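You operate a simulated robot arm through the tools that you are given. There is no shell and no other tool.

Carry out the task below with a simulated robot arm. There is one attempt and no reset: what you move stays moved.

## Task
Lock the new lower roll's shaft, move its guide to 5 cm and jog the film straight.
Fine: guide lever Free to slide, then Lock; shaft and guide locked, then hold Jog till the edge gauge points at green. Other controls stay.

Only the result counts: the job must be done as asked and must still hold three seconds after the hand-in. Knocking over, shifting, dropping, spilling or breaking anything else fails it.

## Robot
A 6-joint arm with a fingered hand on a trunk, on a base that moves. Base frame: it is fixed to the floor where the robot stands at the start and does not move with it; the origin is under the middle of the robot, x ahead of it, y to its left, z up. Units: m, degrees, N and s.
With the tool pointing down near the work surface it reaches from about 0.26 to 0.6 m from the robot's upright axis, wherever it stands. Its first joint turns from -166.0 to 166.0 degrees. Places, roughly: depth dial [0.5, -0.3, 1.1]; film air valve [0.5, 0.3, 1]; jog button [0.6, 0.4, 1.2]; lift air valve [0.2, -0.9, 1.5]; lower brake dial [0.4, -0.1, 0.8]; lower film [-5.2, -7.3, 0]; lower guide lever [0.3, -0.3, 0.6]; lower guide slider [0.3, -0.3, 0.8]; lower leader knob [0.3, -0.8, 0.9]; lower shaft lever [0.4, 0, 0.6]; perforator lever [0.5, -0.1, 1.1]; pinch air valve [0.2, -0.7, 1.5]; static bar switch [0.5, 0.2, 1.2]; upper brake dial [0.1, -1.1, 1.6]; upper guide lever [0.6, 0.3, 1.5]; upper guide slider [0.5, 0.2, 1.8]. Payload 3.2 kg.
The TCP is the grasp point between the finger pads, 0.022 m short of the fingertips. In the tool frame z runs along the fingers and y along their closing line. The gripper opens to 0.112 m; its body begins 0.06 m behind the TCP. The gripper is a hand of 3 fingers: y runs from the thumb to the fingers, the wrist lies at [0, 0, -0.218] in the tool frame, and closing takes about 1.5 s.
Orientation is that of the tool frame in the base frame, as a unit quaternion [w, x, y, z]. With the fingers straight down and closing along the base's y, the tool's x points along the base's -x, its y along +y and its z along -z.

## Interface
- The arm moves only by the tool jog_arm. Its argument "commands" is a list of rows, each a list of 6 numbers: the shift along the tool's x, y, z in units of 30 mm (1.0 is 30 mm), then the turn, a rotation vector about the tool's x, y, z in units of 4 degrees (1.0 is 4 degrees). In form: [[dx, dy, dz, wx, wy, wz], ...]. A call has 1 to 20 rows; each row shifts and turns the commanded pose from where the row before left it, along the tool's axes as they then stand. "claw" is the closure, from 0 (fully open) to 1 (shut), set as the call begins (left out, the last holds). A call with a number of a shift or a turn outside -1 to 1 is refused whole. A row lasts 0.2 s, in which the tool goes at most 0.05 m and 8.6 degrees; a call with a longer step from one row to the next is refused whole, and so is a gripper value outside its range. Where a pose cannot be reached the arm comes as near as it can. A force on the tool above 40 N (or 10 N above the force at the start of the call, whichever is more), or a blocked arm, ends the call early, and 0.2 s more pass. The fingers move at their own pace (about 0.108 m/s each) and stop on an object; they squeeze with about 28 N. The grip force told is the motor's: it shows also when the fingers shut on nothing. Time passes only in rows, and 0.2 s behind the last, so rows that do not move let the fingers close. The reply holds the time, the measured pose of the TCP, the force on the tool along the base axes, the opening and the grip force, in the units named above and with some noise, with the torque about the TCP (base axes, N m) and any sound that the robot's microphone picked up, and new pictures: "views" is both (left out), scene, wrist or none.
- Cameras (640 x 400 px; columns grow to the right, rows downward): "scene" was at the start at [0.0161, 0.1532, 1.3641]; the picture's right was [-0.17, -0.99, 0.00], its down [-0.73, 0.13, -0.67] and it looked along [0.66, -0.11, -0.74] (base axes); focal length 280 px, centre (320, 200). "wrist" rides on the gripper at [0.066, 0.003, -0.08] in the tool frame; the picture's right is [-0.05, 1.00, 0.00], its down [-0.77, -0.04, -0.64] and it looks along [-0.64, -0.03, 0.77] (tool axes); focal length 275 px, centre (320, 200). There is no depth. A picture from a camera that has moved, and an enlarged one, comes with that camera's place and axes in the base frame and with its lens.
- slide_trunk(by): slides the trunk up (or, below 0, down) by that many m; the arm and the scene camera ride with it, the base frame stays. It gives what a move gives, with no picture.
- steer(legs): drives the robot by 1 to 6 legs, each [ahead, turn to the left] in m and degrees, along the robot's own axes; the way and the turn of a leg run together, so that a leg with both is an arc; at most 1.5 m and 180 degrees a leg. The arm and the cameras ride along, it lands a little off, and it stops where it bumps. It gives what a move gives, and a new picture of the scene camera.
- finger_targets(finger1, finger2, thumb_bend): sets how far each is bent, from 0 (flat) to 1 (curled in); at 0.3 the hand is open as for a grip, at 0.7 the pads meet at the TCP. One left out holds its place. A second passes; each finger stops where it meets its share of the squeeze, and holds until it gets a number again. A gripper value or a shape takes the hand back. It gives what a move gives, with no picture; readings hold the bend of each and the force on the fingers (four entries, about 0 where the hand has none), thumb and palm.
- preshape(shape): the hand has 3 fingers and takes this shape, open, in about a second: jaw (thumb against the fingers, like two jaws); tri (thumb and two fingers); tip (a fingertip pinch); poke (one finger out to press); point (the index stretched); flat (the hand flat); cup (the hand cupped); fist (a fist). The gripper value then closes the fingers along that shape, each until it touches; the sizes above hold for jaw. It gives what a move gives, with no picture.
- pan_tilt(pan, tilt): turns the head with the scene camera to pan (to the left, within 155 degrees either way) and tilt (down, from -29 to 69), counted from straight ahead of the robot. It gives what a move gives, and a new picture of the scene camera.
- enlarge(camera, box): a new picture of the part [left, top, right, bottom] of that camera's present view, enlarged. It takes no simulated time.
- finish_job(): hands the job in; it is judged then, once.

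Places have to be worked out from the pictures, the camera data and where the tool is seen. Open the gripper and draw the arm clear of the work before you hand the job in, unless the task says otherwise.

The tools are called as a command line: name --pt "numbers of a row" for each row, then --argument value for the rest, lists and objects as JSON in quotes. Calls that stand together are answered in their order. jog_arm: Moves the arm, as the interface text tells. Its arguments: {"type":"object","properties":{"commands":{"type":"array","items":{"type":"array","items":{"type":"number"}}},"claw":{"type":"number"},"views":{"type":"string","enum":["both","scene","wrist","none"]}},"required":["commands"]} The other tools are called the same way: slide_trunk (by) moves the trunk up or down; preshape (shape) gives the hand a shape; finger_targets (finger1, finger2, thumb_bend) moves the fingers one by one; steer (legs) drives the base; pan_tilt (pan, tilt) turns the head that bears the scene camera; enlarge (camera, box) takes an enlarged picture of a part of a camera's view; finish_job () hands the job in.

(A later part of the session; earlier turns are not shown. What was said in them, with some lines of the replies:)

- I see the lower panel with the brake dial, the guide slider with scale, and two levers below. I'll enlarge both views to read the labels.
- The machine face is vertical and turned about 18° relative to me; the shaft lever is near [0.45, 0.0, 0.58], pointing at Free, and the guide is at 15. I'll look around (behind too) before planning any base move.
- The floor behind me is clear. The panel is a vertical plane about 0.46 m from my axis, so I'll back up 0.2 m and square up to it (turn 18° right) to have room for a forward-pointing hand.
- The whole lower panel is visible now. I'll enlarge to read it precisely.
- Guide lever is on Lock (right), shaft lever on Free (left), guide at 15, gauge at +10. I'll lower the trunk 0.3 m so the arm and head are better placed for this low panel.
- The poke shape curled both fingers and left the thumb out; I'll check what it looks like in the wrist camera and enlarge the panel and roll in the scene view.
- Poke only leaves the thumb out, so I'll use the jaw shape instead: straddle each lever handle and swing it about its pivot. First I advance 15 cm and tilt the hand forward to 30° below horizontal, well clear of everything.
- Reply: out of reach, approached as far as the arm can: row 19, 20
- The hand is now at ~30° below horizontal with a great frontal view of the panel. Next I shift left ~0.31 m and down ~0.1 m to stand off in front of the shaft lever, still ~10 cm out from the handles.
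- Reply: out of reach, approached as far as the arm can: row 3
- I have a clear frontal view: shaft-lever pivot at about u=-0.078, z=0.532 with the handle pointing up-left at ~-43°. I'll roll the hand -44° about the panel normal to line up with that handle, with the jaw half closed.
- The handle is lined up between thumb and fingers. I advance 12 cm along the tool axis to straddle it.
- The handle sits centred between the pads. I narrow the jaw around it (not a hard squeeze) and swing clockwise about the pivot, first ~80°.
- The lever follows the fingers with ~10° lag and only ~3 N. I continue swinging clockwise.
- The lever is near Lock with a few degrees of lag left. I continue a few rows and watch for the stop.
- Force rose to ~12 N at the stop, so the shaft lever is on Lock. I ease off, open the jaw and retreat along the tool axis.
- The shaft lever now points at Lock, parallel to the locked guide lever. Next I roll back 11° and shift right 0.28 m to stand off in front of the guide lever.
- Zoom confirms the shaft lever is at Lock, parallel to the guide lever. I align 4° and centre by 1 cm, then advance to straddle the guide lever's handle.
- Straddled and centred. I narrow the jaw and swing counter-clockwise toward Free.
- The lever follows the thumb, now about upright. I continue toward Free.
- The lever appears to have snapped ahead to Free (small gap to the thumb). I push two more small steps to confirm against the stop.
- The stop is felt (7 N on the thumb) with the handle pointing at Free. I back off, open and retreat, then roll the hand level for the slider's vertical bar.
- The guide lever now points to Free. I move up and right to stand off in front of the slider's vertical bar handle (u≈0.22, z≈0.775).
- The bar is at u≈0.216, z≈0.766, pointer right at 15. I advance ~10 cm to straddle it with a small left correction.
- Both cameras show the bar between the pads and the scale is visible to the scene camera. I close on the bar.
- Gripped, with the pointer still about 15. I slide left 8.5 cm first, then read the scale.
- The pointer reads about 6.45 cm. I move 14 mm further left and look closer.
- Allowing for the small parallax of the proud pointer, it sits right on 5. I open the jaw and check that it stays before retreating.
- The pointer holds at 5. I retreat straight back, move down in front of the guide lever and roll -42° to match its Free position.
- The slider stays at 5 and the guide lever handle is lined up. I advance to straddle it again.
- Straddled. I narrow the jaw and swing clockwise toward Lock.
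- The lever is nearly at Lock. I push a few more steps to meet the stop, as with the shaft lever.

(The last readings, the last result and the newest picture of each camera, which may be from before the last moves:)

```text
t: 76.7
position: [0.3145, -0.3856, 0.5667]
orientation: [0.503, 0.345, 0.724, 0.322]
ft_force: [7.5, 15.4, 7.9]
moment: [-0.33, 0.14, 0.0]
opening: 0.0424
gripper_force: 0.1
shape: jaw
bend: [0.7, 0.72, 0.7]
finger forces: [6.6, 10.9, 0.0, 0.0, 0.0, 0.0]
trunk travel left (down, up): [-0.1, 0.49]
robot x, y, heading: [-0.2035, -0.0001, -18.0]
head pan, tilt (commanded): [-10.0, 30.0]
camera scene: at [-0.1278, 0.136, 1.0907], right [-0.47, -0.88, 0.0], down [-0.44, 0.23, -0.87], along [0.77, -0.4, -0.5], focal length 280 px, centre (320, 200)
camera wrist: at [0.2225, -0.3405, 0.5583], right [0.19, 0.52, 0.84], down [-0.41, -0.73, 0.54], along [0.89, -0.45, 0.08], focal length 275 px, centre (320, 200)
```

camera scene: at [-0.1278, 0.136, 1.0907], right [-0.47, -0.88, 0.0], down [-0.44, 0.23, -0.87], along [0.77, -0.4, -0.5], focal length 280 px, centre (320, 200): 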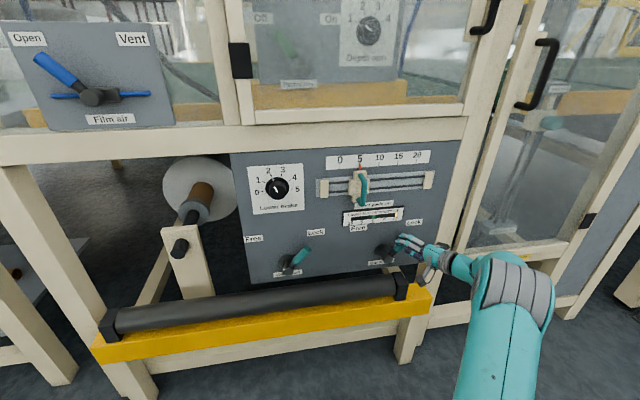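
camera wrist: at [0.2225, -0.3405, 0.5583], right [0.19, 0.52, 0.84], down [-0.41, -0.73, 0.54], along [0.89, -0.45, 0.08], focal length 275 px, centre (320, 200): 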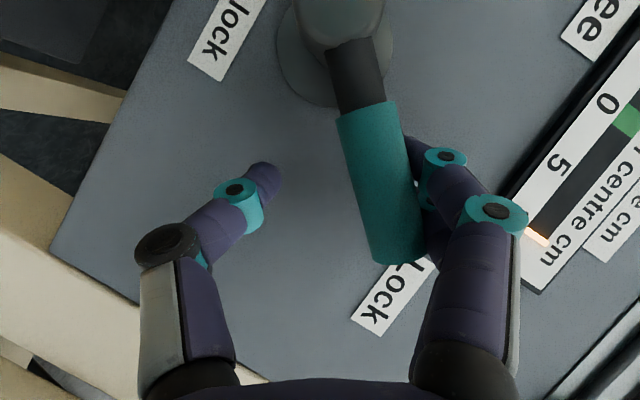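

The stop is met firmly (19 N), so the guide is locked. I ease off, open and retreat.

jog_arm --pt "0 0.3 0 0 0 0" --pt "0 0.12 0 0 0 0" --pt "0 0 0 0 0 0" --pt "0 0 -0.3 0 0 0" --pt "0 0 -0.5 0 0 0" --pt "0 0 -0.6 0 0 0" --pt "0 0 -0.7 0 0 0" --pt "0 0 -0.8 0 0 0" --pt "0 0 -0.8 0 0 0" --pt "0 0 -0.6 0 0 0" --claw 0.45

enlarge --camera "scene" --box '[230, 140, 470, 290]'

enlarge --camera "scene" --box '[330, 145, 394, 185]'

```text
t: 78.9
position: [0.1945, -0.3961, 0.6119]
orientation: [0.502, 0.347, 0.724, 0.322]
ft_force: [0.0, -0.1, 0.1]
moment: [-0.04, -0.02, -0.02]
opening: 0.062
gripper_force: 0.1
shape: jaw
bend: [0.72, 0.72, 0.7]
finger forces: [0.0, 0.0, 0.1, 0.0, 0.0, 0.0]
trunk travel left (down, up): [-0.1, 0.49]
robot x, y, heading: [-0.2018, -0.0009, -18.0]
head pan, tilt (commanded): [-10.0, 30.0]
camera scene: at [-0.1273, 0.1342, 1.0908], right [-0.47, -0.88, 0.0], down [-0.44, 0.23, -0.87], along [0.76, -0.41, -0.5], focal length 280 px, centre (320, 200)
camera wrist: at [0.1018, -0.3495, 0.6043], right [0.19, 0.51, 0.84], down [-0.41, -0.73, 0.54], along [0.89, -0.45, 0.07], focal length 275 px, centre (320, 200)
```

scene: 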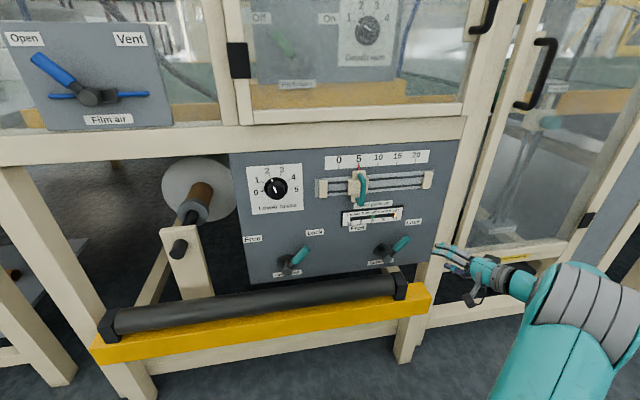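
wrist: 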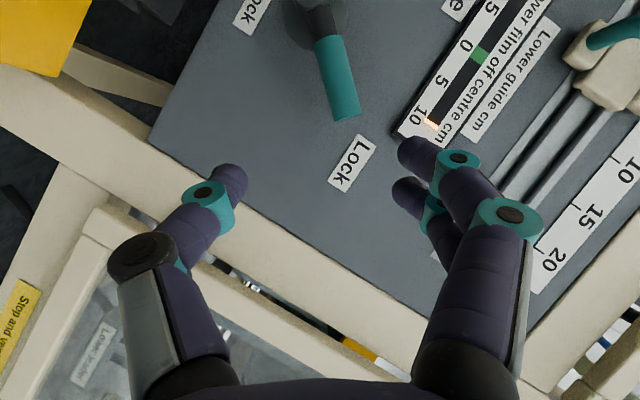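

```text
2.67 times, centred on (350, 215) of scene
camera zoom: at [-0.1273, 0.1342, 1.0908], right [-0.47, -0.88, 0.0], down [-0.44, 0.23, -0.87], along [0.76, -0.41, -0.5], focal length 745 px, centre (240, 160)
```

zoom: 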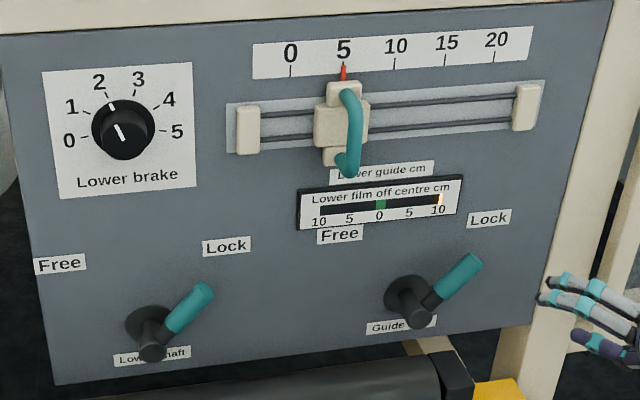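

```text
10.00 times, centred on (362, 165) of scene
camera zoom: at [-0.1273, 0.1342, 1.0908], right [-0.47, -0.88, 0.0], down [-0.44, 0.23, -0.87], along [0.76, -0.41, -0.5], focal length 2795 px, centre (-100, 550)
```

zoom: 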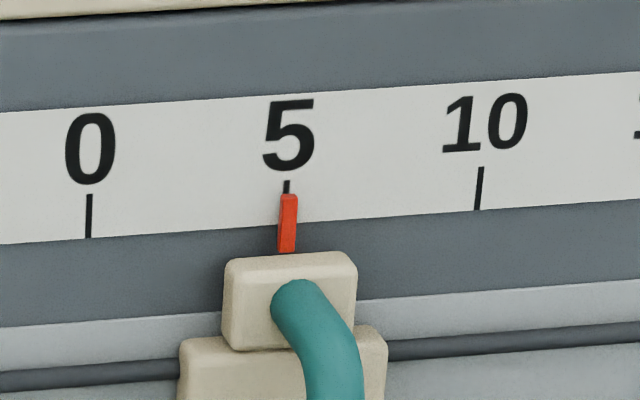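

Both levers are at Lock and the guide reads 5. Now for Jog: I roll the hand level, centre it, raise the trunk, then back off and shift the base ~0.48 m to the left.

jog_arm --pt "0 0.3 0 0.49 0 -0.85" --pt "0 0.3 0 0.49 0 -0.85" --pt "0 0.3 0 0.49 0 -0.85" --pt "0 0.3 0 0.49 0 -0.85" --pt "0 0.3 0 0.49 0 -0.85" --pt "0 0.3 0 0.49 0 -0.85" --pt "0 0.3 0 0.49 0 -0.85" --pt "0 0.3 0 0.49 0 -0.85" --pt "0 0.3 0 0.49 0 -0.85" --pt "0 0.3 0 0.49 0 -0.85" --pt "0 0.3 0 0.49 0 -0.85" --pt "0 0.3 0 0.49 0 -0.85" --pt "0 0.3 0 0.49 0 -0.85" --pt "0 0.3 0 0.49 0 -0.85"

slide_trunk --by 0.3

```text
t: 81.9
position: [0.2269, -0.2958, 0.6712]
orientation: [0.494, 0.133, 0.855, -0.081]
ft_force: [-0.3, -0.6, -0.5]
moment: [-0.01, 0.0, -0.01]
opening: 0.0618
gripper_force: 0.1
shape: jaw
bend: [0.72, 0.72, 0.7]
finger forces: [0.0, 0.0, 0.0, 0.0, 0.0, 0.0]
trunk travel left (down, up): [-0.1, 0.49]
robot x, y, heading: [-0.2027, 0.0008, -18.1]
head pan, tilt (commanded): [-10.0, 30.0]
camera scene: at [-0.1274, 0.1342, 1.0908], right [-0.47, -0.88, 0.0], down [-0.44, 0.23, -0.87], along [0.77, -0.41, -0.5], focal length 280 px, centre (320, 200)
camera wrist: at [0.1312, -0.2614, 0.6539], right [0.33, 0.94, 0.03], down [-0.17, 0.03, 0.99], along [0.93, -0.33, 0.17], focal length 275 px, centre (320, 200)
```

scene: 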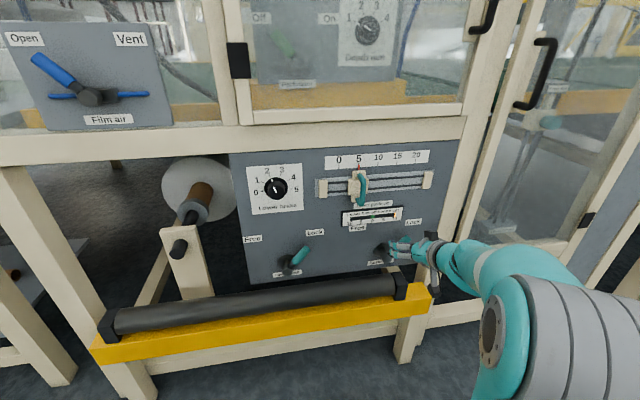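
wrist: 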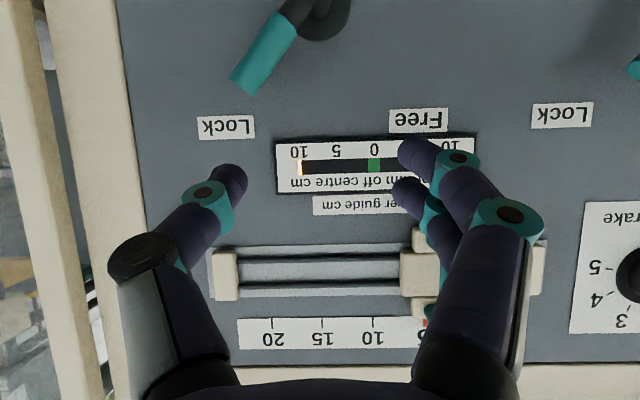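

```text
t: 84.9
position: [0.2265, -0.295, 0.9717]
orientation: [0.494, 0.133, 0.855, -0.081]
ft_force: [-1.2, 0.1, 0.0]
moment: [-0.01, -0.04, -0.01]
opening: 0.0616
gripper_force: 0.2
shape: jaw
bend: [0.72, 0.72, 0.7]
finger forces: [0.0, 0.0, 0.1, 0.0, 0.0, 0.0]
trunk travel left (down, up): [-0.4, 0.19]
robot x, y, heading: [-0.2004, 0.0006, -17.8]
head pan, tilt (commanded): [-10.0, 30.0]
```

The hand is raised and clear. I drive back, turn left, shift 0.48 m and turn back to face the machine.

steer --legs '[[-0.35, 0], [0, 90], [0.48, 0], [0, -90]]'

```text
t: 97.2
position: [0.0563, 0.2774, 0.9718]
orientation: [0.495, 0.124, 0.857, -0.076]
ft_force: [0.3, 0.9, -0.4]
moment: [0.02, 0.0, 0.02]
opening: 0.0619
gripper_force: 0.0
shape: jaw
bend: [0.72, 0.72, 0.7]
finger forces: [0.0, 0.1, 0.1, 0.0, 0.0, 0.1]
trunk travel left (down, up): [-0.4, 0.19]
robot x, y, heading: [-0.38, 0.5646, -16.3]
head pan, tilt (commanded): [-10.0, 30.0]
camera scene: at [-0.3081, 0.6988, 1.3908], right [-0.45, -0.89, 0.0], down [-0.45, 0.22, -0.87], along [0.77, -0.39, -0.5], focal length 280 px, centre (320, 200)
```

scene: 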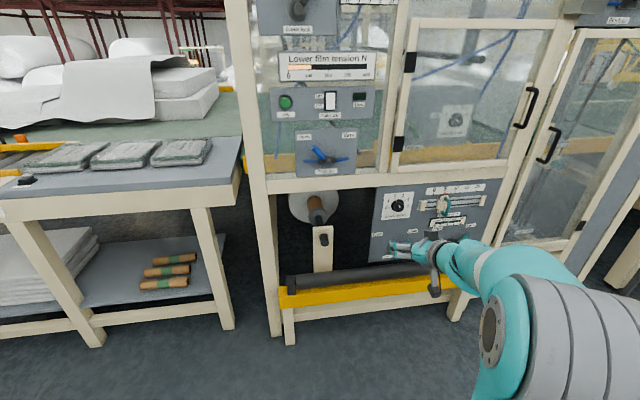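

I'm now facing the machine from further left with a clear view of Jog. I come forward 0.33 m with a small heading trim.

steer --legs '[[0.33, -1.7]]'

enlarge --camera "scene" --box '[200, 60, 440, 210]'

```text
t: 99.3
position: [0.3655, 0.1643, 0.9717]
orientation: [0.494, 0.138, 0.854, -0.085]
ft_force: [-0.7, 0.3, 0.4]
moment: [-0.02, 0.0, -0.01]
opening: 0.0616
gripper_force: 0.1
shape: jaw
bend: [0.72, 0.72, 0.7]
finger forces: [0.0, 0.0, 0.1, 0.0, 0.0, 0.0]
trunk travel left (down, up): [-0.4, 0.19]
robot x, y, heading: [-0.0593, 0.4634, -18.4]
head pan, tilt (commanded): [-10.0, 30.0]
camera scene: at [0.014, 0.5961, 1.3908], right [-0.48, -0.88, 0.0], down [-0.44, 0.24, -0.87], along [0.76, -0.41, -0.5], focal length 280 px, centre (320, 200)
```

scene: 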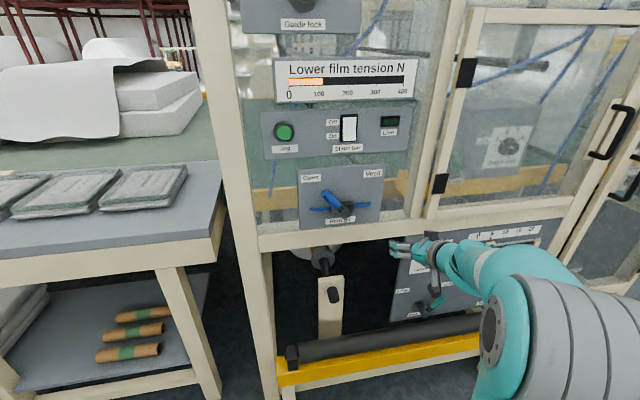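

```text
2.67 times, centred on (320, 135) of scene
camera zoom: at [0.014, 0.5961, 1.3908], right [-0.48, -0.88, 0.0], down [-0.44, 0.24, -0.87], along [0.76, -0.41, -0.5], focal length 745 px, centre (320, 373)
```

zoom: 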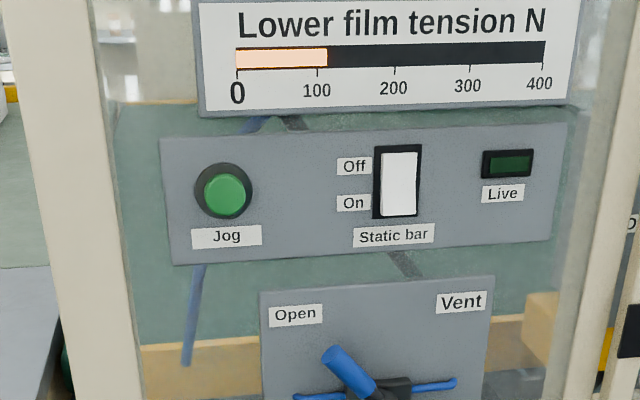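

Triangulated, the Jog button face is at about [0.587, 0.377, 1.212]. I raise the trunk 0.19 m so the arm works lower relative to the head, and take the poke shape.

slide_trunk --by 0.19

preshape --shape "poke"

pan_tilt --pan -20 --tilt 42

```text
t: 101.4
position: [0.3662, 0.1636, 1.1611]
orientation: [0.494, 0.138, 0.854, -0.084]
ft_force: [-0.2, -0.9, 0.1]
moment: [-0.01, 0.02, 0.0]
opening: 0.0616
gripper_force: 0.0
shape: jaw
bend: [0.72, 0.72, 0.7]
finger forces: [0.1, 0.0, 0.0, 0.0, 0.0, 0.0]
trunk travel left (down, up): [-0.59, 0.0]
robot x, y, heading: [-0.0595, 0.4612, -18.4]
head pan, tilt (commanded): [-10.0, 30.0]
```

```text
t: 102.3
position: [0.3657, 0.1634, 1.162]
orientation: [0.493, 0.138, 0.855, -0.084]
ft_force: [0.7, -0.5, -0.3]
moment: [-0.02, -0.01, -0.01]
opening: 0.0001
gripper_force: 0.1
shape: poke
bend: [1.0, 1.0, 0.46]
finger forces: [0.0, 0.0, 0.0, 0.1, 0.1, 0.1]
trunk travel left (down, up): [-0.59, 0.0]
robot x, y, heading: [-0.0618, 0.4592, -18.4]
head pan, tilt (commanded): [-10.0, 30.0]
```

```text
t: 103.1
position: [0.3661, 0.1628, 1.1616]
orientation: [0.494, 0.137, 0.855, -0.084]
ft_force: [0.1, 0.5, 0.1]
moment: [0.02, 0.01, -0.02]
opening: 0.0002
gripper_force: 0.0
shape: poke
bend: [1.0, 1.0, 0.46]
finger forces: [0.1, 0.0, 0.0, 0.0, 0.0, 0.0]
trunk travel left (down, up): [-0.59, 0.0]
robot x, y, heading: [-0.0612, 0.4628, -18.6]
head pan, tilt (commanded): [-20.0, 42.0]
camera scene: at [-0.0001, 0.5873, 1.5626], right [-0.62, -0.78, 0.0], down [-0.52, 0.42, -0.74], along [0.58, -0.46, -0.67], focal length 280 px, centre (320, 200)
```

scene: 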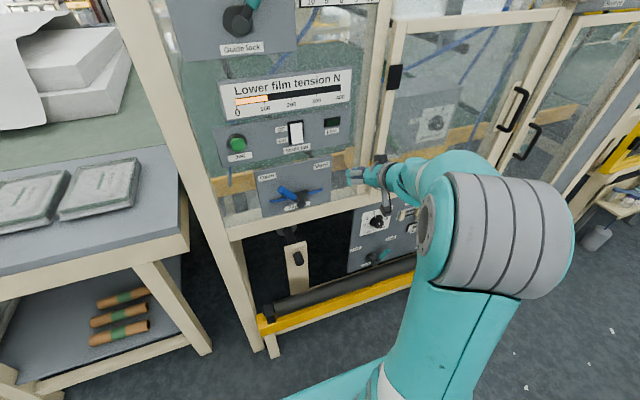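

The arm is clear of the machine front. I move left and up to a standoff ~9 cm in front of the Jog button.

jog_arm --pt "-0.234 0.89 -0.008 0 0 0" --pt "-0.234 0.89 -0.008 0 0 0" --pt "-0.234 0.89 -0.008 0 0 0" --pt "-0.234 0.89 -0.008 0 0 0" --pt "-0.234 0.89 -0.008 0 0 0" --pt "-0.234 0.89 -0.008 0 0 0" --pt "-0.234 0.89 -0.008 0 0 0" --pt "-0.234 0.89 -0.008 0 0 0" --pt "-0.234 0.89 -0.008 0 0 0" --pt "-0.234 0.89 -0.008 0 0 0"

```text
t: 105.3
position: [0.4824, 0.4085, 1.2199]
orientation: [0.494, 0.137, 0.855, -0.083]
ft_force: [-0.1, 0.0, 1.0]
moment: [0.04, 0.0, -0.04]
opening: 0.0
gripper_force: 0.1
shape: poke
bend: [1.0, 1.0, 0.46]
finger forces: [0.0, 0.1, 0.0, 0.0, 0.0, 0.1]
trunk travel left (down, up): [-0.59, 0.0]
robot x, y, heading: [-0.0595, 0.462, -18.3]
head pan, tilt (commanded): [-20.0, 42.0]
camera scene: at [0.0002, 0.5877, 1.5625], right [-0.62, -0.78, 0.0], down [-0.52, 0.42, -0.74], along [0.58, -0.46, -0.67], focal length 280 px, centre (320, 200)
camera wrist: at [0.3863, 0.4426, 1.2022], right [0.34, 0.94, 0.03], down [-0.17, 0.03, 0.99], along [0.93, -0.34, 0.17], focal length 275 px, centre (320, 200)
```

scene: 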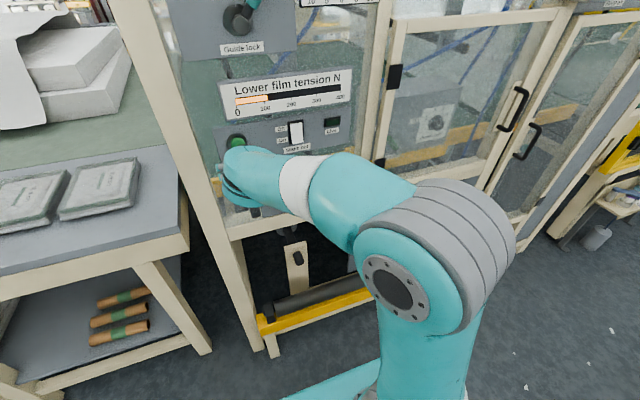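
wrist: 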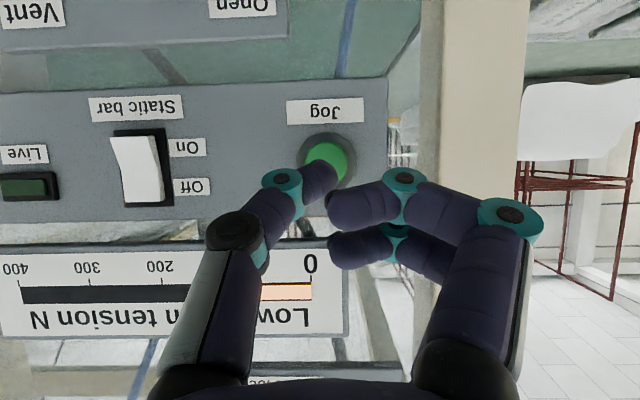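

The thumb tip is lined up in front of the green button (wrist view). The elbow hides the gauge from the head, so I'll press in short, measured bouts and check between them. First I approach along the panel normal.

jog_arm --pt "-0.25 0 0.433 0 0 0" --pt "-0.25 0 0.433 0 0 0" --pt "-0.25 0 0.433 0 0 0" --pt "-0.25 0 0.433 0 0 0" --pt "-0.17 0 0.289 0 0 0"

enlarge --camera "wrist" --box '[220, 80, 440, 220]'

```text
t: 106.5
position: [0.5482, 0.3842, 1.2198]
orientation: [0.494, 0.137, 0.855, -0.083]
ft_force: [1.8, -0.2, 0.0]
moment: [-0.03, 0.03, 0.0]
opening: 0.0001
gripper_force: 0.1
shape: poke
bend: [1.0, 1.0, 0.46]
finger forces: [0.0, 0.1, 0.0, 0.0, 0.1, 0.0]
trunk travel left (down, up): [-0.59, 0.0]
robot x, y, heading: [-0.0625, 0.4628, -18.4]
head pan, tilt (commanded): [-20.0, 42.0]
camera scene: at [0.0001, 0.5873, 1.5625], right [-0.62, -0.78, 0.0], down [-0.52, 0.42, -0.74], along [0.58, -0.46, -0.67], focal length 280 px, centre (320, 200)
camera wrist: at [0.4522, 0.4187, 1.2034], right [0.34, 0.94, 0.03], down [-0.17, 0.03, 0.99], along [0.93, -0.34, 0.17], focal length 275 px, centre (320, 200)
```

scene: 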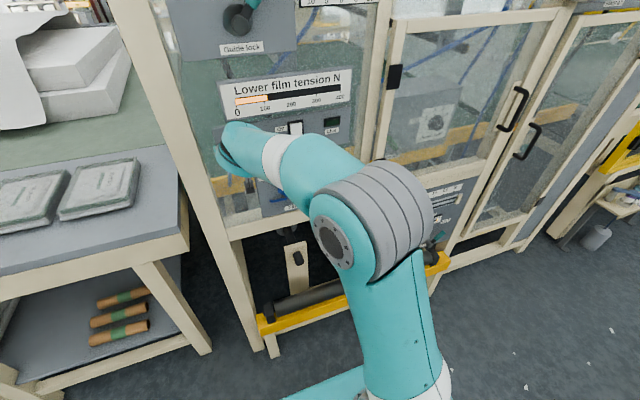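
wrist: 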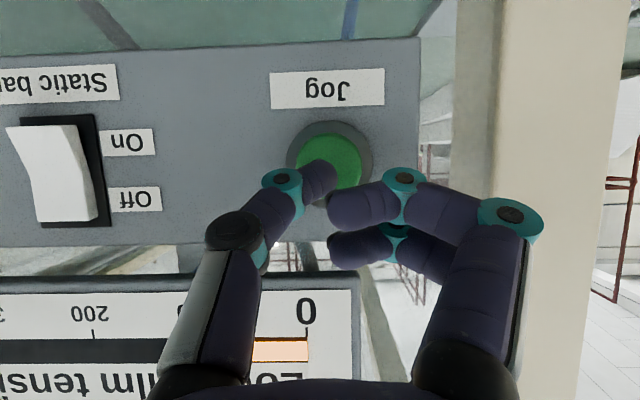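

```text
2.86 times, centred on (330, 150) of wrist
camera zoom: at [0.4522, 0.4187, 1.2034], right [0.34, 0.94, 0.03], down [-0.17, 0.03, 0.99], along [0.93, -0.34, 0.17], focal length 786 px, centre (291, 343)
```

zoom: 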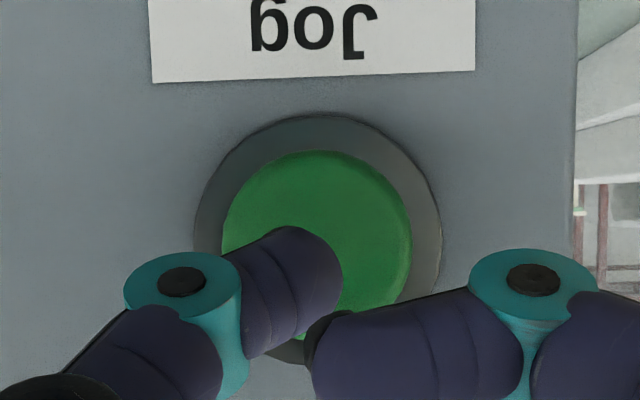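

Part of the lower panel is now visible right of the elbow. I'll enlarge there to see whether the gauge can be read while pressing.

enlarge --camera "scene" --box '[400, 170, 480, 250]'

```text
5.00 times, centred on (440, 210) of scene
camera zoom: at [0.0001, 0.5873, 1.5625], right [-0.62, -0.78, 0.0], down [-0.52, 0.42, -0.74], along [0.58, -0.46, -0.67], focal length 1397 px, centre (-280, 150)
```

zoom: 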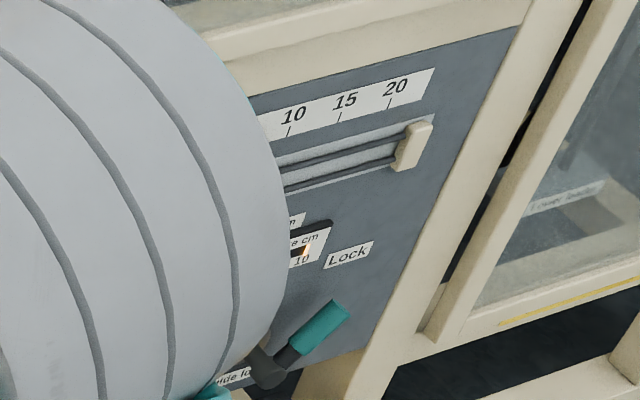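

The gauge's "10" end is just visible past the elbow. Panning the head further right should shift the camera a few cm to the right and uncover the zero mark.

pan_tilt --pan -75 --tilt 40

```text
t: 107.7
position: [0.5479, 0.3847, 1.2203]
orientation: [0.494, 0.137, 0.854, -0.084]
ft_force: [0.2, -0.3, 0.4]
moment: [-0.01, -0.01, -0.02]
opening: 0.0
gripper_force: 0.0
shape: poke
bend: [1.0, 1.0, 0.46]
finger forces: [0.0, 0.0, 0.1, 0.1, 0.1, 0.0]
trunk travel left (down, up): [-0.59, 0.0]
robot x, y, heading: [-0.0597, 0.4629, -18.5]
head pan, tilt (commanded): [-75.0, 40.0]
camera scene: at [-0.0706, 0.5544, 1.5655], right [-1.0, 0.06, 0.0], down [0.04, 0.64, -0.77], along [-0.05, -0.76, -0.64], focal length 280 px, centre (320, 200)
```

scene: 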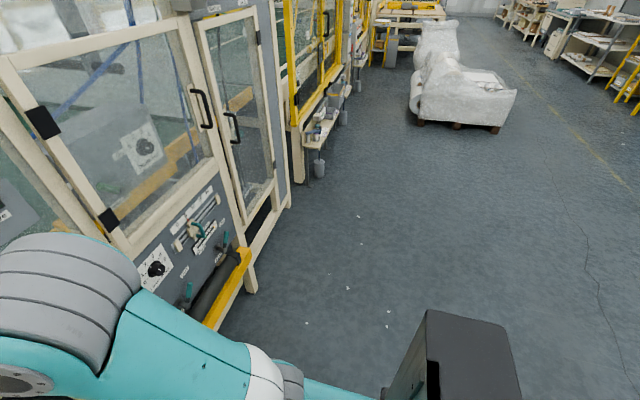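

The gauge is now in view. I enlarge it to confirm it is readable.

enlarge --camera "scene" --box '[160, 190, 260, 290]'

enlarge --camera "scene" --box '[184, 212, 224, 260]'

```text
4.00 times, centred on (210, 240) of scene
camera zoom: at [-0.0706, 0.5544, 1.5655], right [-1.0, 0.06, 0.0], down [0.04, 0.64, -0.77], along [-0.05, -0.76, -0.64], focal length 1118 px, centre (760, 40)
```

zoom: 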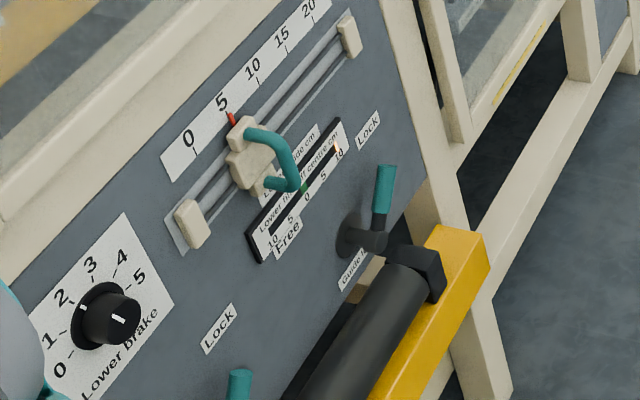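

```text
8.33 times, centred on (204, 236) of scene
camera zoom: at [-0.0706, 0.5544, 1.5655], right [-1.0, 0.06, 0.0], down [0.04, 0.64, -0.77], along [-0.05, -0.76, -0.64], focal length 2329 px, centre (1287, -100)
```

zoom: 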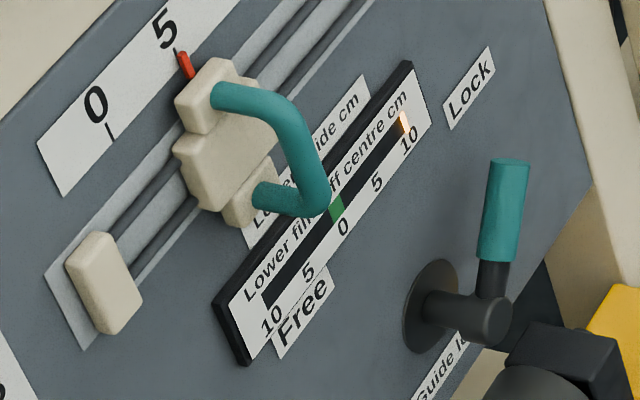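

The gauge (still at 10) and its green mark are fully readable. I creep the thumb forward toward the button in 3 mm steps and watch the force.

jog_arm --pt "-0.05 0 0.0866 0 0 0" --pt "-0.05 0 0.0866 0 0 0" --pt "-0.05 0 0.0866 0 0 0" --pt "-0.05 0 0.0866 0 0 0" --views "wrist"

```text
t: 108.7
position: [0.56, 0.3797, 1.2214]
orientation: [0.494, 0.137, 0.855, -0.084]
ft_force: [-0.1, 0.1, 0.3]
moment: [0.04, 0.01, -0.04]
opening: 0.0
gripper_force: 0.1
shape: poke
bend: [1.0, 1.0, 0.46]
finger forces: [0.1, 0.1, 0.1, 0.0, 0.1, 0.1]
trunk travel left (down, up): [-0.59, 0.0]
robot x, y, heading: [-0.0595, 0.4628, -18.3]
head pan, tilt (commanded): [-75.0, 40.0]
camera wrist: at [0.4637, 0.4154, 1.204], right [0.34, 0.94, 0.03], down [-0.17, 0.03, 0.99], along [0.93, -0.34, 0.17], focal length 275 px, centre (320, 200)
```

wrist: 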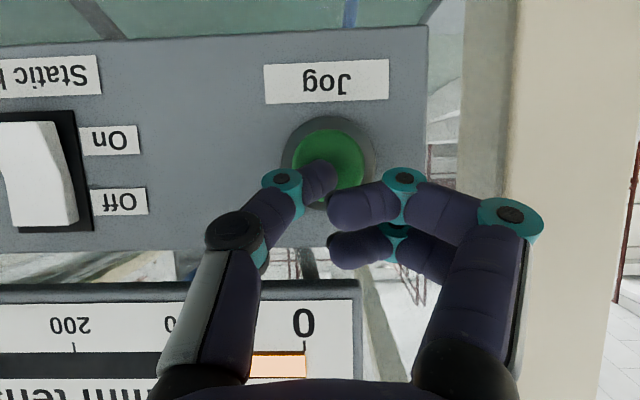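

No contact yet; the tip remains over the button. I creep on another 9 mm.

jog_arm --pt "-0.05 0 0.0866 0 0 0" --pt "-0.05 0 0.0866 0 0 0" --pt "-0.05 0 0.0866 0 0 0" --views "wrist"

enlarge --camera "scene" --box '[184, 212, 224, 260]'

```text
t: 109.5
position: [0.5656, 0.3785, 1.2219]
orientation: [0.493, 0.138, 0.855, -0.084]
ft_force: [-13.2, 2.9, -2.5]
moment: [0.07, 0.15, 0.0]
opening: 0.0001
gripper_force: 0.1
shape: poke
bend: [1.0, 1.0, 0.46]
finger forces: [0.1, 0.1, 0.0, 0.0, 12.7, 0.1]
trunk travel left (down, up): [-0.59, 0.0]
robot x, y, heading: [-0.0603, 0.464, -18.3]
head pan, tilt (commanded): [-75.0, 40.0]
heard: click
camera wrist: at [0.4698, 0.4132, 1.2044], right [0.34, 0.94, 0.03], down [-0.17, 0.03, 0.99], along [0.93, -0.34, 0.17], focal length 275 px, centre (320, 200)
```

wrist: 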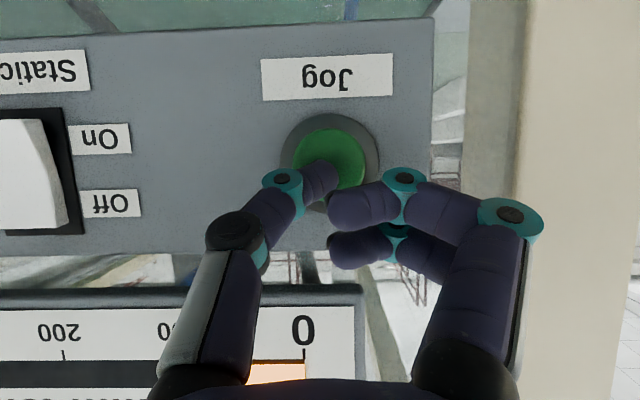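

```text
8.33 times, centred on (204, 236) of scene
camera zoom: at [-0.0735, 0.555, 1.5654], right [-1.0, 0.06, 0.0], down [0.04, 0.64, -0.77], along [-0.04, -0.77, -0.64], focal length 2329 px, centre (1287, -100)
```

zoom: 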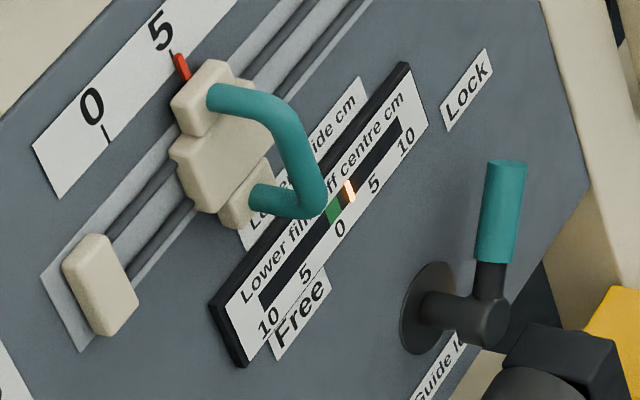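

A click, and the gauge ran quickly from 10 to about 2.3 while pressed. To avoid any overshoot I release at once with a fast pull-back, then read it.

jog_arm --pt "0.5 0 -0.866 0 0 0" --views "none"

enlarge --camera "scene" --box '[184, 212, 224, 260]'

```text
t: 109.9
position: [0.5384, 0.3879, 1.223]
orientation: [0.495, 0.136, 0.854, -0.083]
ft_force: [-0.5, 0.3, -0.1]
moment: [-0.02, -0.02, 0.0]
opening: 0.0
gripper_force: 0.1
shape: poke
bend: [1.0, 1.0, 0.46]
finger forces: [0.0, 0.0, 0.0, 0.1, 0.0, 0.0]
trunk travel left (down, up): [-0.59, 0.0]
robot x, y, heading: [-0.0591, 0.4631, -18.2]
head pan, tilt (commanded): [-75.0, 40.0]
```

```text
8.33 times, centred on (204, 236) of scene
camera zoom: at [-0.0721, 0.5546, 1.5655], right [-1.0, 0.06, 0.0], down [0.04, 0.64, -0.77], along [-0.05, -0.76, -0.64], focal length 2329 px, centre (1287, -100)
```

zoom: 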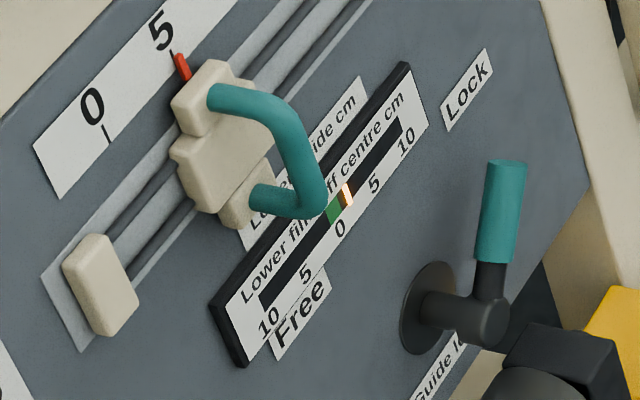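

The gauge now reads ~1.8, just right of green, so it only moves while pressed. I give a very short tap: forward to the press point, then straight back.

jog_arm --pt "-0.3 0 0.52 0 0 0" --pt "-0.16 0 0.277 0 0 0" --pt "0.5 0 -0.866 0 0 0" --views "none"

enlarge --camera "scene" --box '[184, 212, 224, 260]'

```text
t: 110.7
position: [0.536, 0.3891, 1.2243]
orientation: [0.495, 0.138, 0.854, -0.084]
ft_force: [0.2, 0.5, 0.5]
moment: [-0.01, 0.02, -0.02]
opening: 0.0
gripper_force: 0.1
shape: poke
bend: [1.0, 1.0, 0.46]
finger forces: [0.1, 0.0, 0.0, 0.0, 0.1, 0.0]
trunk travel left (down, up): [-0.59, 0.0]
robot x, y, heading: [-0.0603, 0.4595, -18.2]
head pan, tilt (commanded): [-75.0, 40.0]
heard: click
```

```text
8.33 times, centred on (204, 236) of scene
camera zoom: at [-0.0718, 0.5546, 1.5654], right [-1.0, 0.06, 0.0], down [0.04, 0.64, -0.77], along [-0.05, -0.76, -0.64], focal length 2329 px, centre (1287, -100)
```

zoom: 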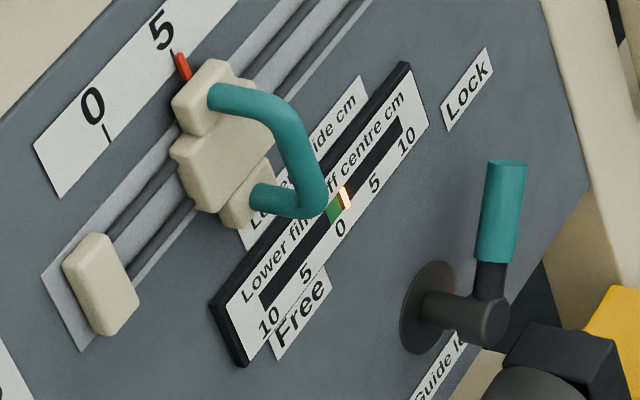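

The tap moved it from ~1.8 to ~1.45, so the approach slows as it nears centre. I tap again a bit longer.

jog_arm --pt "-0.3 0 0.52 0 0 0" --pt "-0.17 0 0.295 0 0 0" --pt "0 0 0 0 0 0" --pt "0.5 0 -0.866 0 0 0" --views "none"

enlarge --camera "scene" --box '[184, 212, 224, 260]'

```text
t: 111.7
position: [0.5356, 0.3891, 1.2237]
orientation: [0.495, 0.137, 0.854, -0.083]
ft_force: [0.2, -0.3, -0.1]
moment: [0.03, 0.01, 0.03]
opening: 0.0003
gripper_force: 0.0
shape: poke
bend: [1.0, 1.0, 0.46]
finger forces: [0.0, 0.1, 0.1, 0.1, 0.0, 0.1]
trunk travel left (down, up): [-0.59, 0.0]
robot x, y, heading: [-0.061, 0.462, -18.5]
head pan, tilt (commanded): [-75.0, 40.0]
heard: click
```

```text
8.33 times, centred on (204, 236) of scene
camera zoom: at [-0.072, 0.5546, 1.5655], right [-1.0, 0.06, 0.0], down [0.04, 0.64, -0.77], along [-0.05, -0.76, -0.64], focal length 2329 px, centre (1287, -100)
```

zoom: 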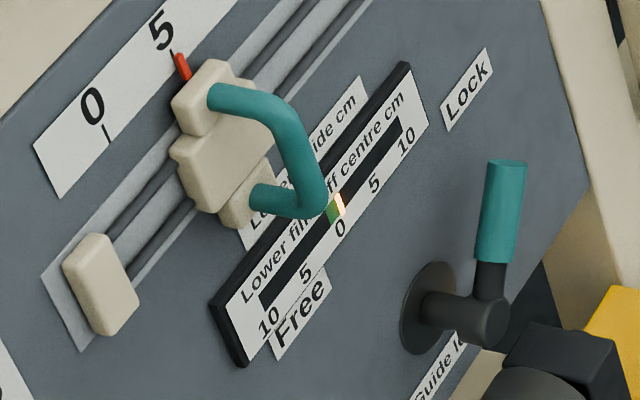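

It is now at ~0.8, touching green. One more, slightly longer press should centre it.

jog_arm --pt "-0.3 0 0.52 0 0 0" --pt "-0.17 0 0.295 0 0 0" --pt "0 0 0 0 0 0" --pt "0 0 0 0 0 0" --pt "0.5 0 -0.866 0 0 0" --views "none"

enlarge --camera "scene" --box '[184, 212, 224, 260]'

```text
t: 112.9
position: [0.5334, 0.3916, 1.2237]
orientation: [0.494, 0.137, 0.854, -0.083]
ft_force: [-0.4, 0.1, 0.2]
moment: [-0.04, -0.02, -0.02]
opening: 0.0
gripper_force: 0.0
shape: poke
bend: [1.0, 1.0, 0.46]
finger forces: [0.0, 0.0, 0.1, 0.0, 0.1, 0.0]
trunk travel left (down, up): [-0.59, 0.0]
robot x, y, heading: [-0.0595, 0.4594, -18.3]
head pan, tilt (commanded): [-75.0, 40.0]
```

```text
8.33 times, centred on (204, 236) of scene
camera zoom: at [-0.0719, 0.5546, 1.5654], right [-1.0, 0.06, 0.0], down [0.04, 0.64, -0.77], along [-0.05, -0.76, -0.64], focal length 2329 px, centre (1287, -100)
```

zoom: 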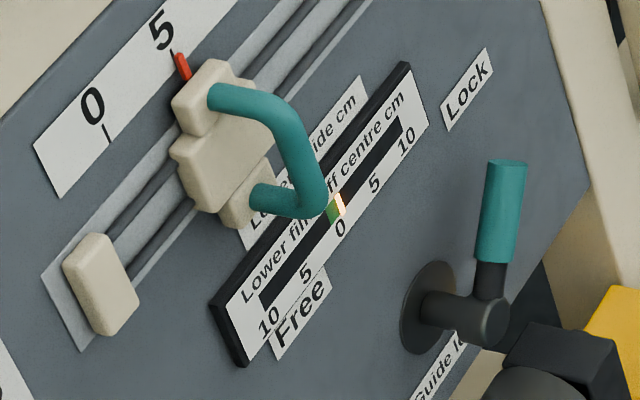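

No click that time: I had drifted ~2 mm short. I repeat with a few mm more stroke and a short hold.

jog_arm --pt "-0.3 0 0.52 0 0 0" --pt "-0.27 0 0.468 0 0 0" --pt "0 0 0 0 0 0" --pt "0.55 0 -0.953 0 0 0" --views "none"

enlarge --camera "scene" --box '[184, 212, 224, 260]'

```text
t: 113.9
position: [0.534, 0.3881, 1.2245]
orientation: [0.495, 0.137, 0.854, -0.084]
ft_force: [-0.5, 0.3, -0.7]
moment: [0.02, 0.04, 0.0]
opening: 0.0002
gripper_force: 0.0
shape: poke
bend: [1.0, 1.0, 0.46]
finger forces: [0.1, 0.1, 0.0, 0.0, 0.0, 0.0]
trunk travel left (down, up): [-0.59, 0.0]
robot x, y, heading: [-0.0618, 0.4615, -18.4]
head pan, tilt (commanded): [-75.0, 40.0]
heard: click
```

```text
8.33 times, centred on (204, 236) of scene
camera zoom: at [-0.0722, 0.5547, 1.5654], right [-1.0, 0.06, 0.0], down [0.04, 0.64, -0.77], along [-0.05, -0.76, -0.64], focal length 2329 px, centre (1287, -100)
```

zoom: 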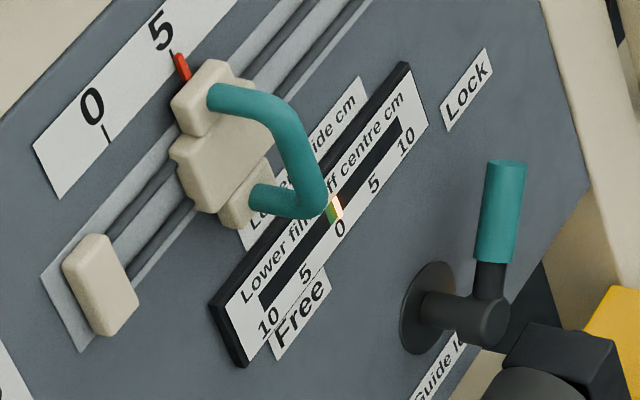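

It moved to ~0.4 within green, clearly converging on zero. One more press of ~0.6 s to settle it at the middle.

jog_arm --pt "-0.3 0 0.52 0 0 0" --pt "-0.27 0 0.468 0 0 0" --pt "0 0 0 0 0 0" --pt "0 0 0 0 0 0" --pt "0 0 0 0 0 0" --pt "0.55 0 -0.953 0 0 0" --views "none"

enlarge --camera "scene" --box '[184, 212, 224, 260]'

enlarge --camera "scene" --box '[196, 224, 212, 240]'

```text
t: 115.3
position: [0.5328, 0.3867, 1.2226]
orientation: [0.496, 0.137, 0.853, -0.084]
ft_force: [-0.6, 0.1, 0.6]
moment: [0.01, 0.0, -0.01]
opening: 0.0002
gripper_force: 0.1
shape: poke
bend: [1.0, 1.0, 0.46]
finger forces: [0.0, 0.0, 0.0, 0.0, 0.1, 0.0]
trunk travel left (down, up): [-0.59, 0.0]
robot x, y, heading: [-0.0592, 0.4619, -18.1]
head pan, tilt (commanded): [-75.0, 40.0]
heard: click
```

```text
8.33 times, centred on (204, 236) of scene
camera zoom: at [-0.0721, 0.5545, 1.5655], right [-1.0, 0.06, 0.0], down [0.04, 0.64, -0.77], along [-0.05, -0.76, -0.64], focal length 2329 px, centre (1287, -100)
```

zoom: 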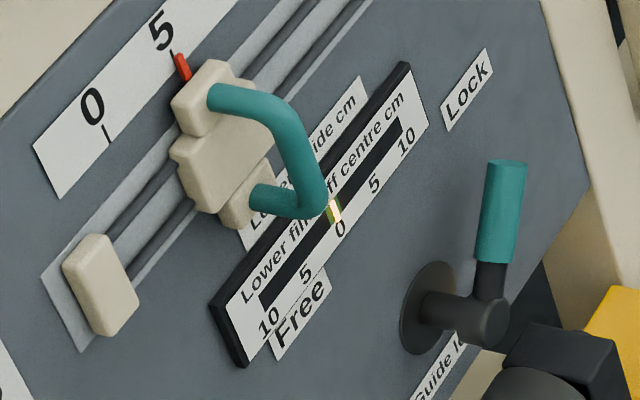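

```text
16.00 times, centred on (204, 232) of scene
camera zoom: at [-0.0721, 0.5545, 1.5655], right [-1.0, 0.06, 0.0], down [0.04, 0.64, -0.77], along [-0.05, -0.76, -0.64], focal length 4472 px, centre (2176, -312)
```

zoom: 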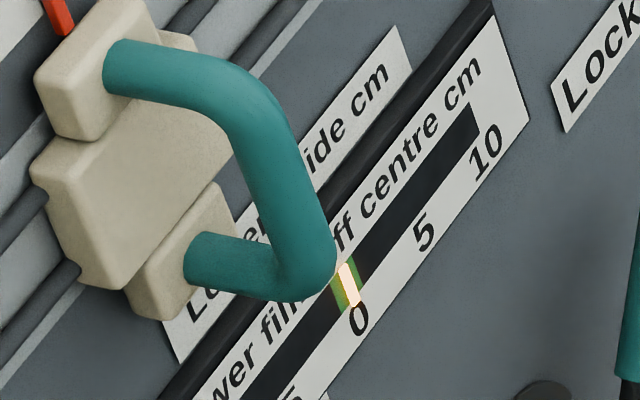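

The pointer now sits in the middle of the green band. I pull the hand back, back the base away a little, open the hand, and then inspect everything.

jog_arm --pt "0.4 0 -0.69 0 0 0" --pt "0.4 0 -0.69 0 0 0" --pt "0.3 0 -0.52 0 0 0" --views "none"

steer --legs '[[-0.3, 0]]'

preshape --shape "jaw"

jog_arm --pt "0 0 0 0 0 0" --pt "0 0 0 0 0 0" --claw 0 --views "wrist"

pan_tilt --pan -45 --tilt 38

```text
t: 116.1
position: [0.472, 0.409, 1.2214]
orientation: [0.494, 0.137, 0.854, -0.084]
ft_force: [-1.1, -0.3, 0.1]
moment: [0.01, -0.01, -0.01]
opening: 0.0
gripper_force: 0.1
shape: poke
bend: [1.0, 1.0, 0.46]
finger forces: [0.1, 0.0, 0.1, 0.1, 0.1, 0.0]
trunk travel left (down, up): [-0.59, 0.0]
robot x, y, heading: [-0.0634, 0.4601, -18.4]
head pan, tilt (commanded): [-75.0, 40.0]
```

```text
t: 118.1
position: [0.1894, 0.5004, 1.2208]
orientation: [0.495, 0.141, 0.853, -0.086]
ft_force: [0.0, 0.7, -0.4]
moment: [0.0, -0.03, 0.02]
opening: 0.0
gripper_force: 0.2
shape: poke
bend: [1.0, 1.0, 0.46]
finger forces: [0.0, 0.0, 0.0, 0.0, 0.0, 0.1]
trunk travel left (down, up): [-0.59, 0.0]
robot x, y, heading: [-0.3452, 0.5568, -18.9]
head pan, tilt (commanded): [-75.0, 40.0]
camera scene: at [-0.3531, 0.6502, 1.5654], right [-1.0, 0.07, 0.0], down [0.04, 0.64, -0.77], along [-0.05, -0.76, -0.64], focal length 280 px, centre (320, 200)
```

scene: 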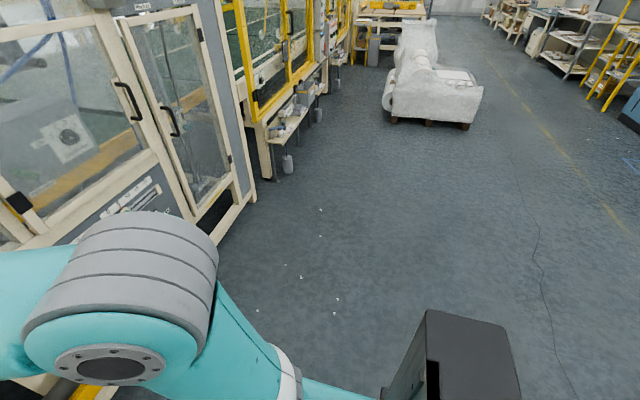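

```text
t: 119.0
position: [0.1904, 0.4986, 1.2201]
orientation: [0.494, 0.141, 0.854, -0.086]
ft_force: [-0.6, 0.0, 0.2]
moment: [0.01, -0.04, 0.03]
opening: 0.1119
gripper_force: 0.1
shape: jaw
bend: [0.3, 0.3, 0.3]
finger forces: [0.0, 0.0, 0.0, 0.0, 0.1, 0.0]
trunk travel left (down, up): [-0.59, 0.0]
robot x, y, heading: [-0.3423, 0.5546, -18.9]
head pan, tilt (commanded): [-75.0, 40.0]
```

```text
t: 119.6
position: [0.1908, 0.4993, 1.2211]
orientation: [0.494, 0.141, 0.854, -0.086]
ft_force: [1.0, -0.1, 0.3]
moment: [-0.03, -0.01, 0.0]
opening: 0.112
gripper_force: 0.1
shape: jaw
bend: [0.3, 0.3, 0.3]
finger forces: [0.0, 0.0, 0.0, 0.1, 0.0, 0.0]
trunk travel left (down, up): [-0.59, 0.0]
robot x, y, heading: [-0.3445, 0.5577, -18.9]
head pan, tilt (commanded): [-75.0, 40.0]
camera wrist: at [0.0939, 0.5349, 1.2033], right [0.35, 0.94, 0.03], down [-0.17, 0.03, 0.99], along [0.92, -0.35, 0.17], focal length 275 px, centre (320, 200)
```

wrist: 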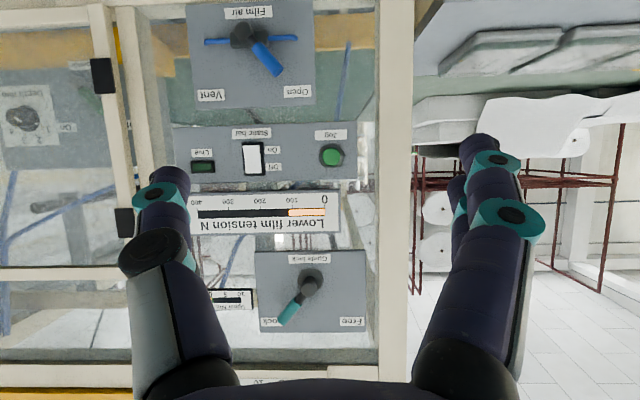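

```text
t: 120.6
position: [0.1902, 0.4985, 1.2207]
orientation: [0.493, 0.14, 0.855, -0.085]
ft_force: [0.2, 0.7, 0.2]
moment: [-0.02, -0.03, -0.05]
opening: 0.112
gripper_force: 0.1
shape: jaw
bend: [0.3, 0.3, 0.3]
finger forces: [0.0, 0.1, 0.1, 0.1, 0.0, 0.0]
trunk travel left (down, up): [-0.59, 0.0]
robot x, y, heading: [-0.341, 0.5586, -18.7]
head pan, tilt (commanded): [-45.0, 38.0]
camera scene: at [-0.3085, 0.6572, 1.5684], right [-0.9, -0.44, 0.0], down [-0.27, 0.55, -0.79], along [0.35, -0.71, -0.62], focal length 280 px, centre (320, 200)
```

scene: 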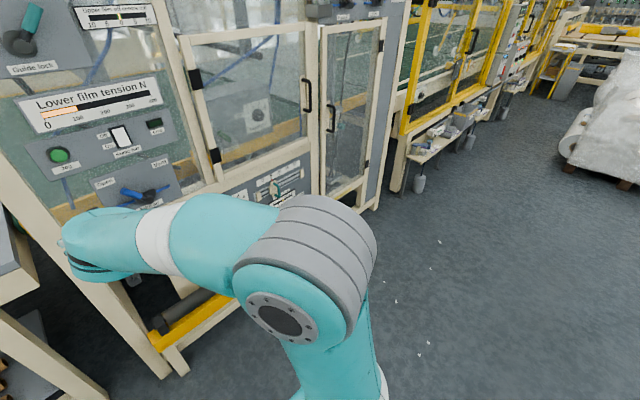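

The hand is open and clear. I enlarge the visible part of the lower panel for a final check.

enlarge --camera "scene" --box '[225, 150, 325, 212]'

enlarge --camera "scene" --box '[0, 70, 200, 220]'

```text
6.40 times, centred on (275, 181) of scene
camera zoom: at [-0.3085, 0.6572, 1.5684], right [-0.9, -0.44, 0.0], down [-0.27, 0.55, -0.79], along [0.35, -0.71, -0.62], focal length 1789 px, centre (608, 322)
```

zoom: 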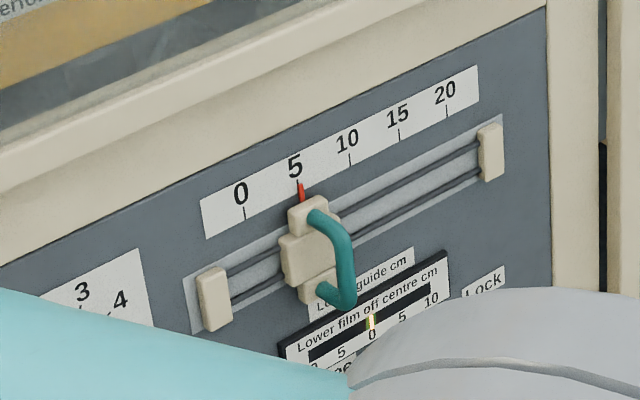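

```text
2.67 times, centred on (100, 145) of scene
camera zoom: at [-0.3085, 0.6572, 1.5684], right [-0.9, -0.44, 0.0], down [-0.27, 0.55, -0.79], along [0.35, -0.71, -0.62], focal length 745 px, centre (907, 347)
```

zoom: 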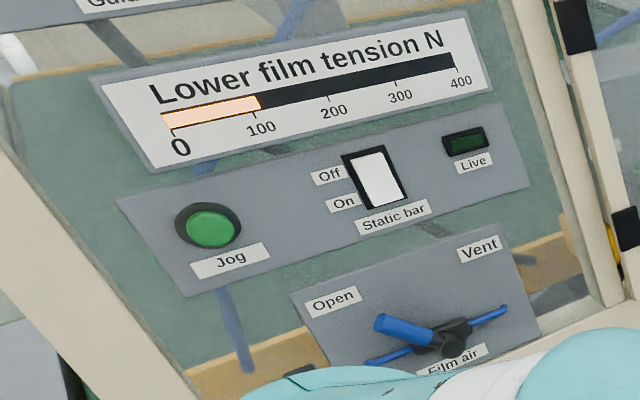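

Guide reads 5, the gauge points at green, both levers were last seen at Lock, Jog is released and the other controls are unchanged. The hand is open and clear, so I hand in.

finish_job

```text
The job is handed in.
```

The lower roll's shaft is locked, the guide is locked at 5 cm, and the film is jogged straight. The job is handed in, with no result back yet.

- **Shaft lever:** turned from Free to Lock until it met its stop.
- **Guide:** lever set to Free, slider moved from 15 to 5, then the lever turned back to Lock against its stop. The pointer still read 5 in the last check.
- **Film:** I used several short presses on Jog instead of one long hold. The edge gauge moved quickly at first, so I checked it after each press. It went from 10 to the middle of the green band and stayed there in the last check.
- **Other controls:** I worked no other controls, and the ones I could see at the end were unchanged. My elbow hid the two levers in the final view; I last saw both at Lock before I used Jog, and did not touch them again.

The hand is open and backed clear of the machine.
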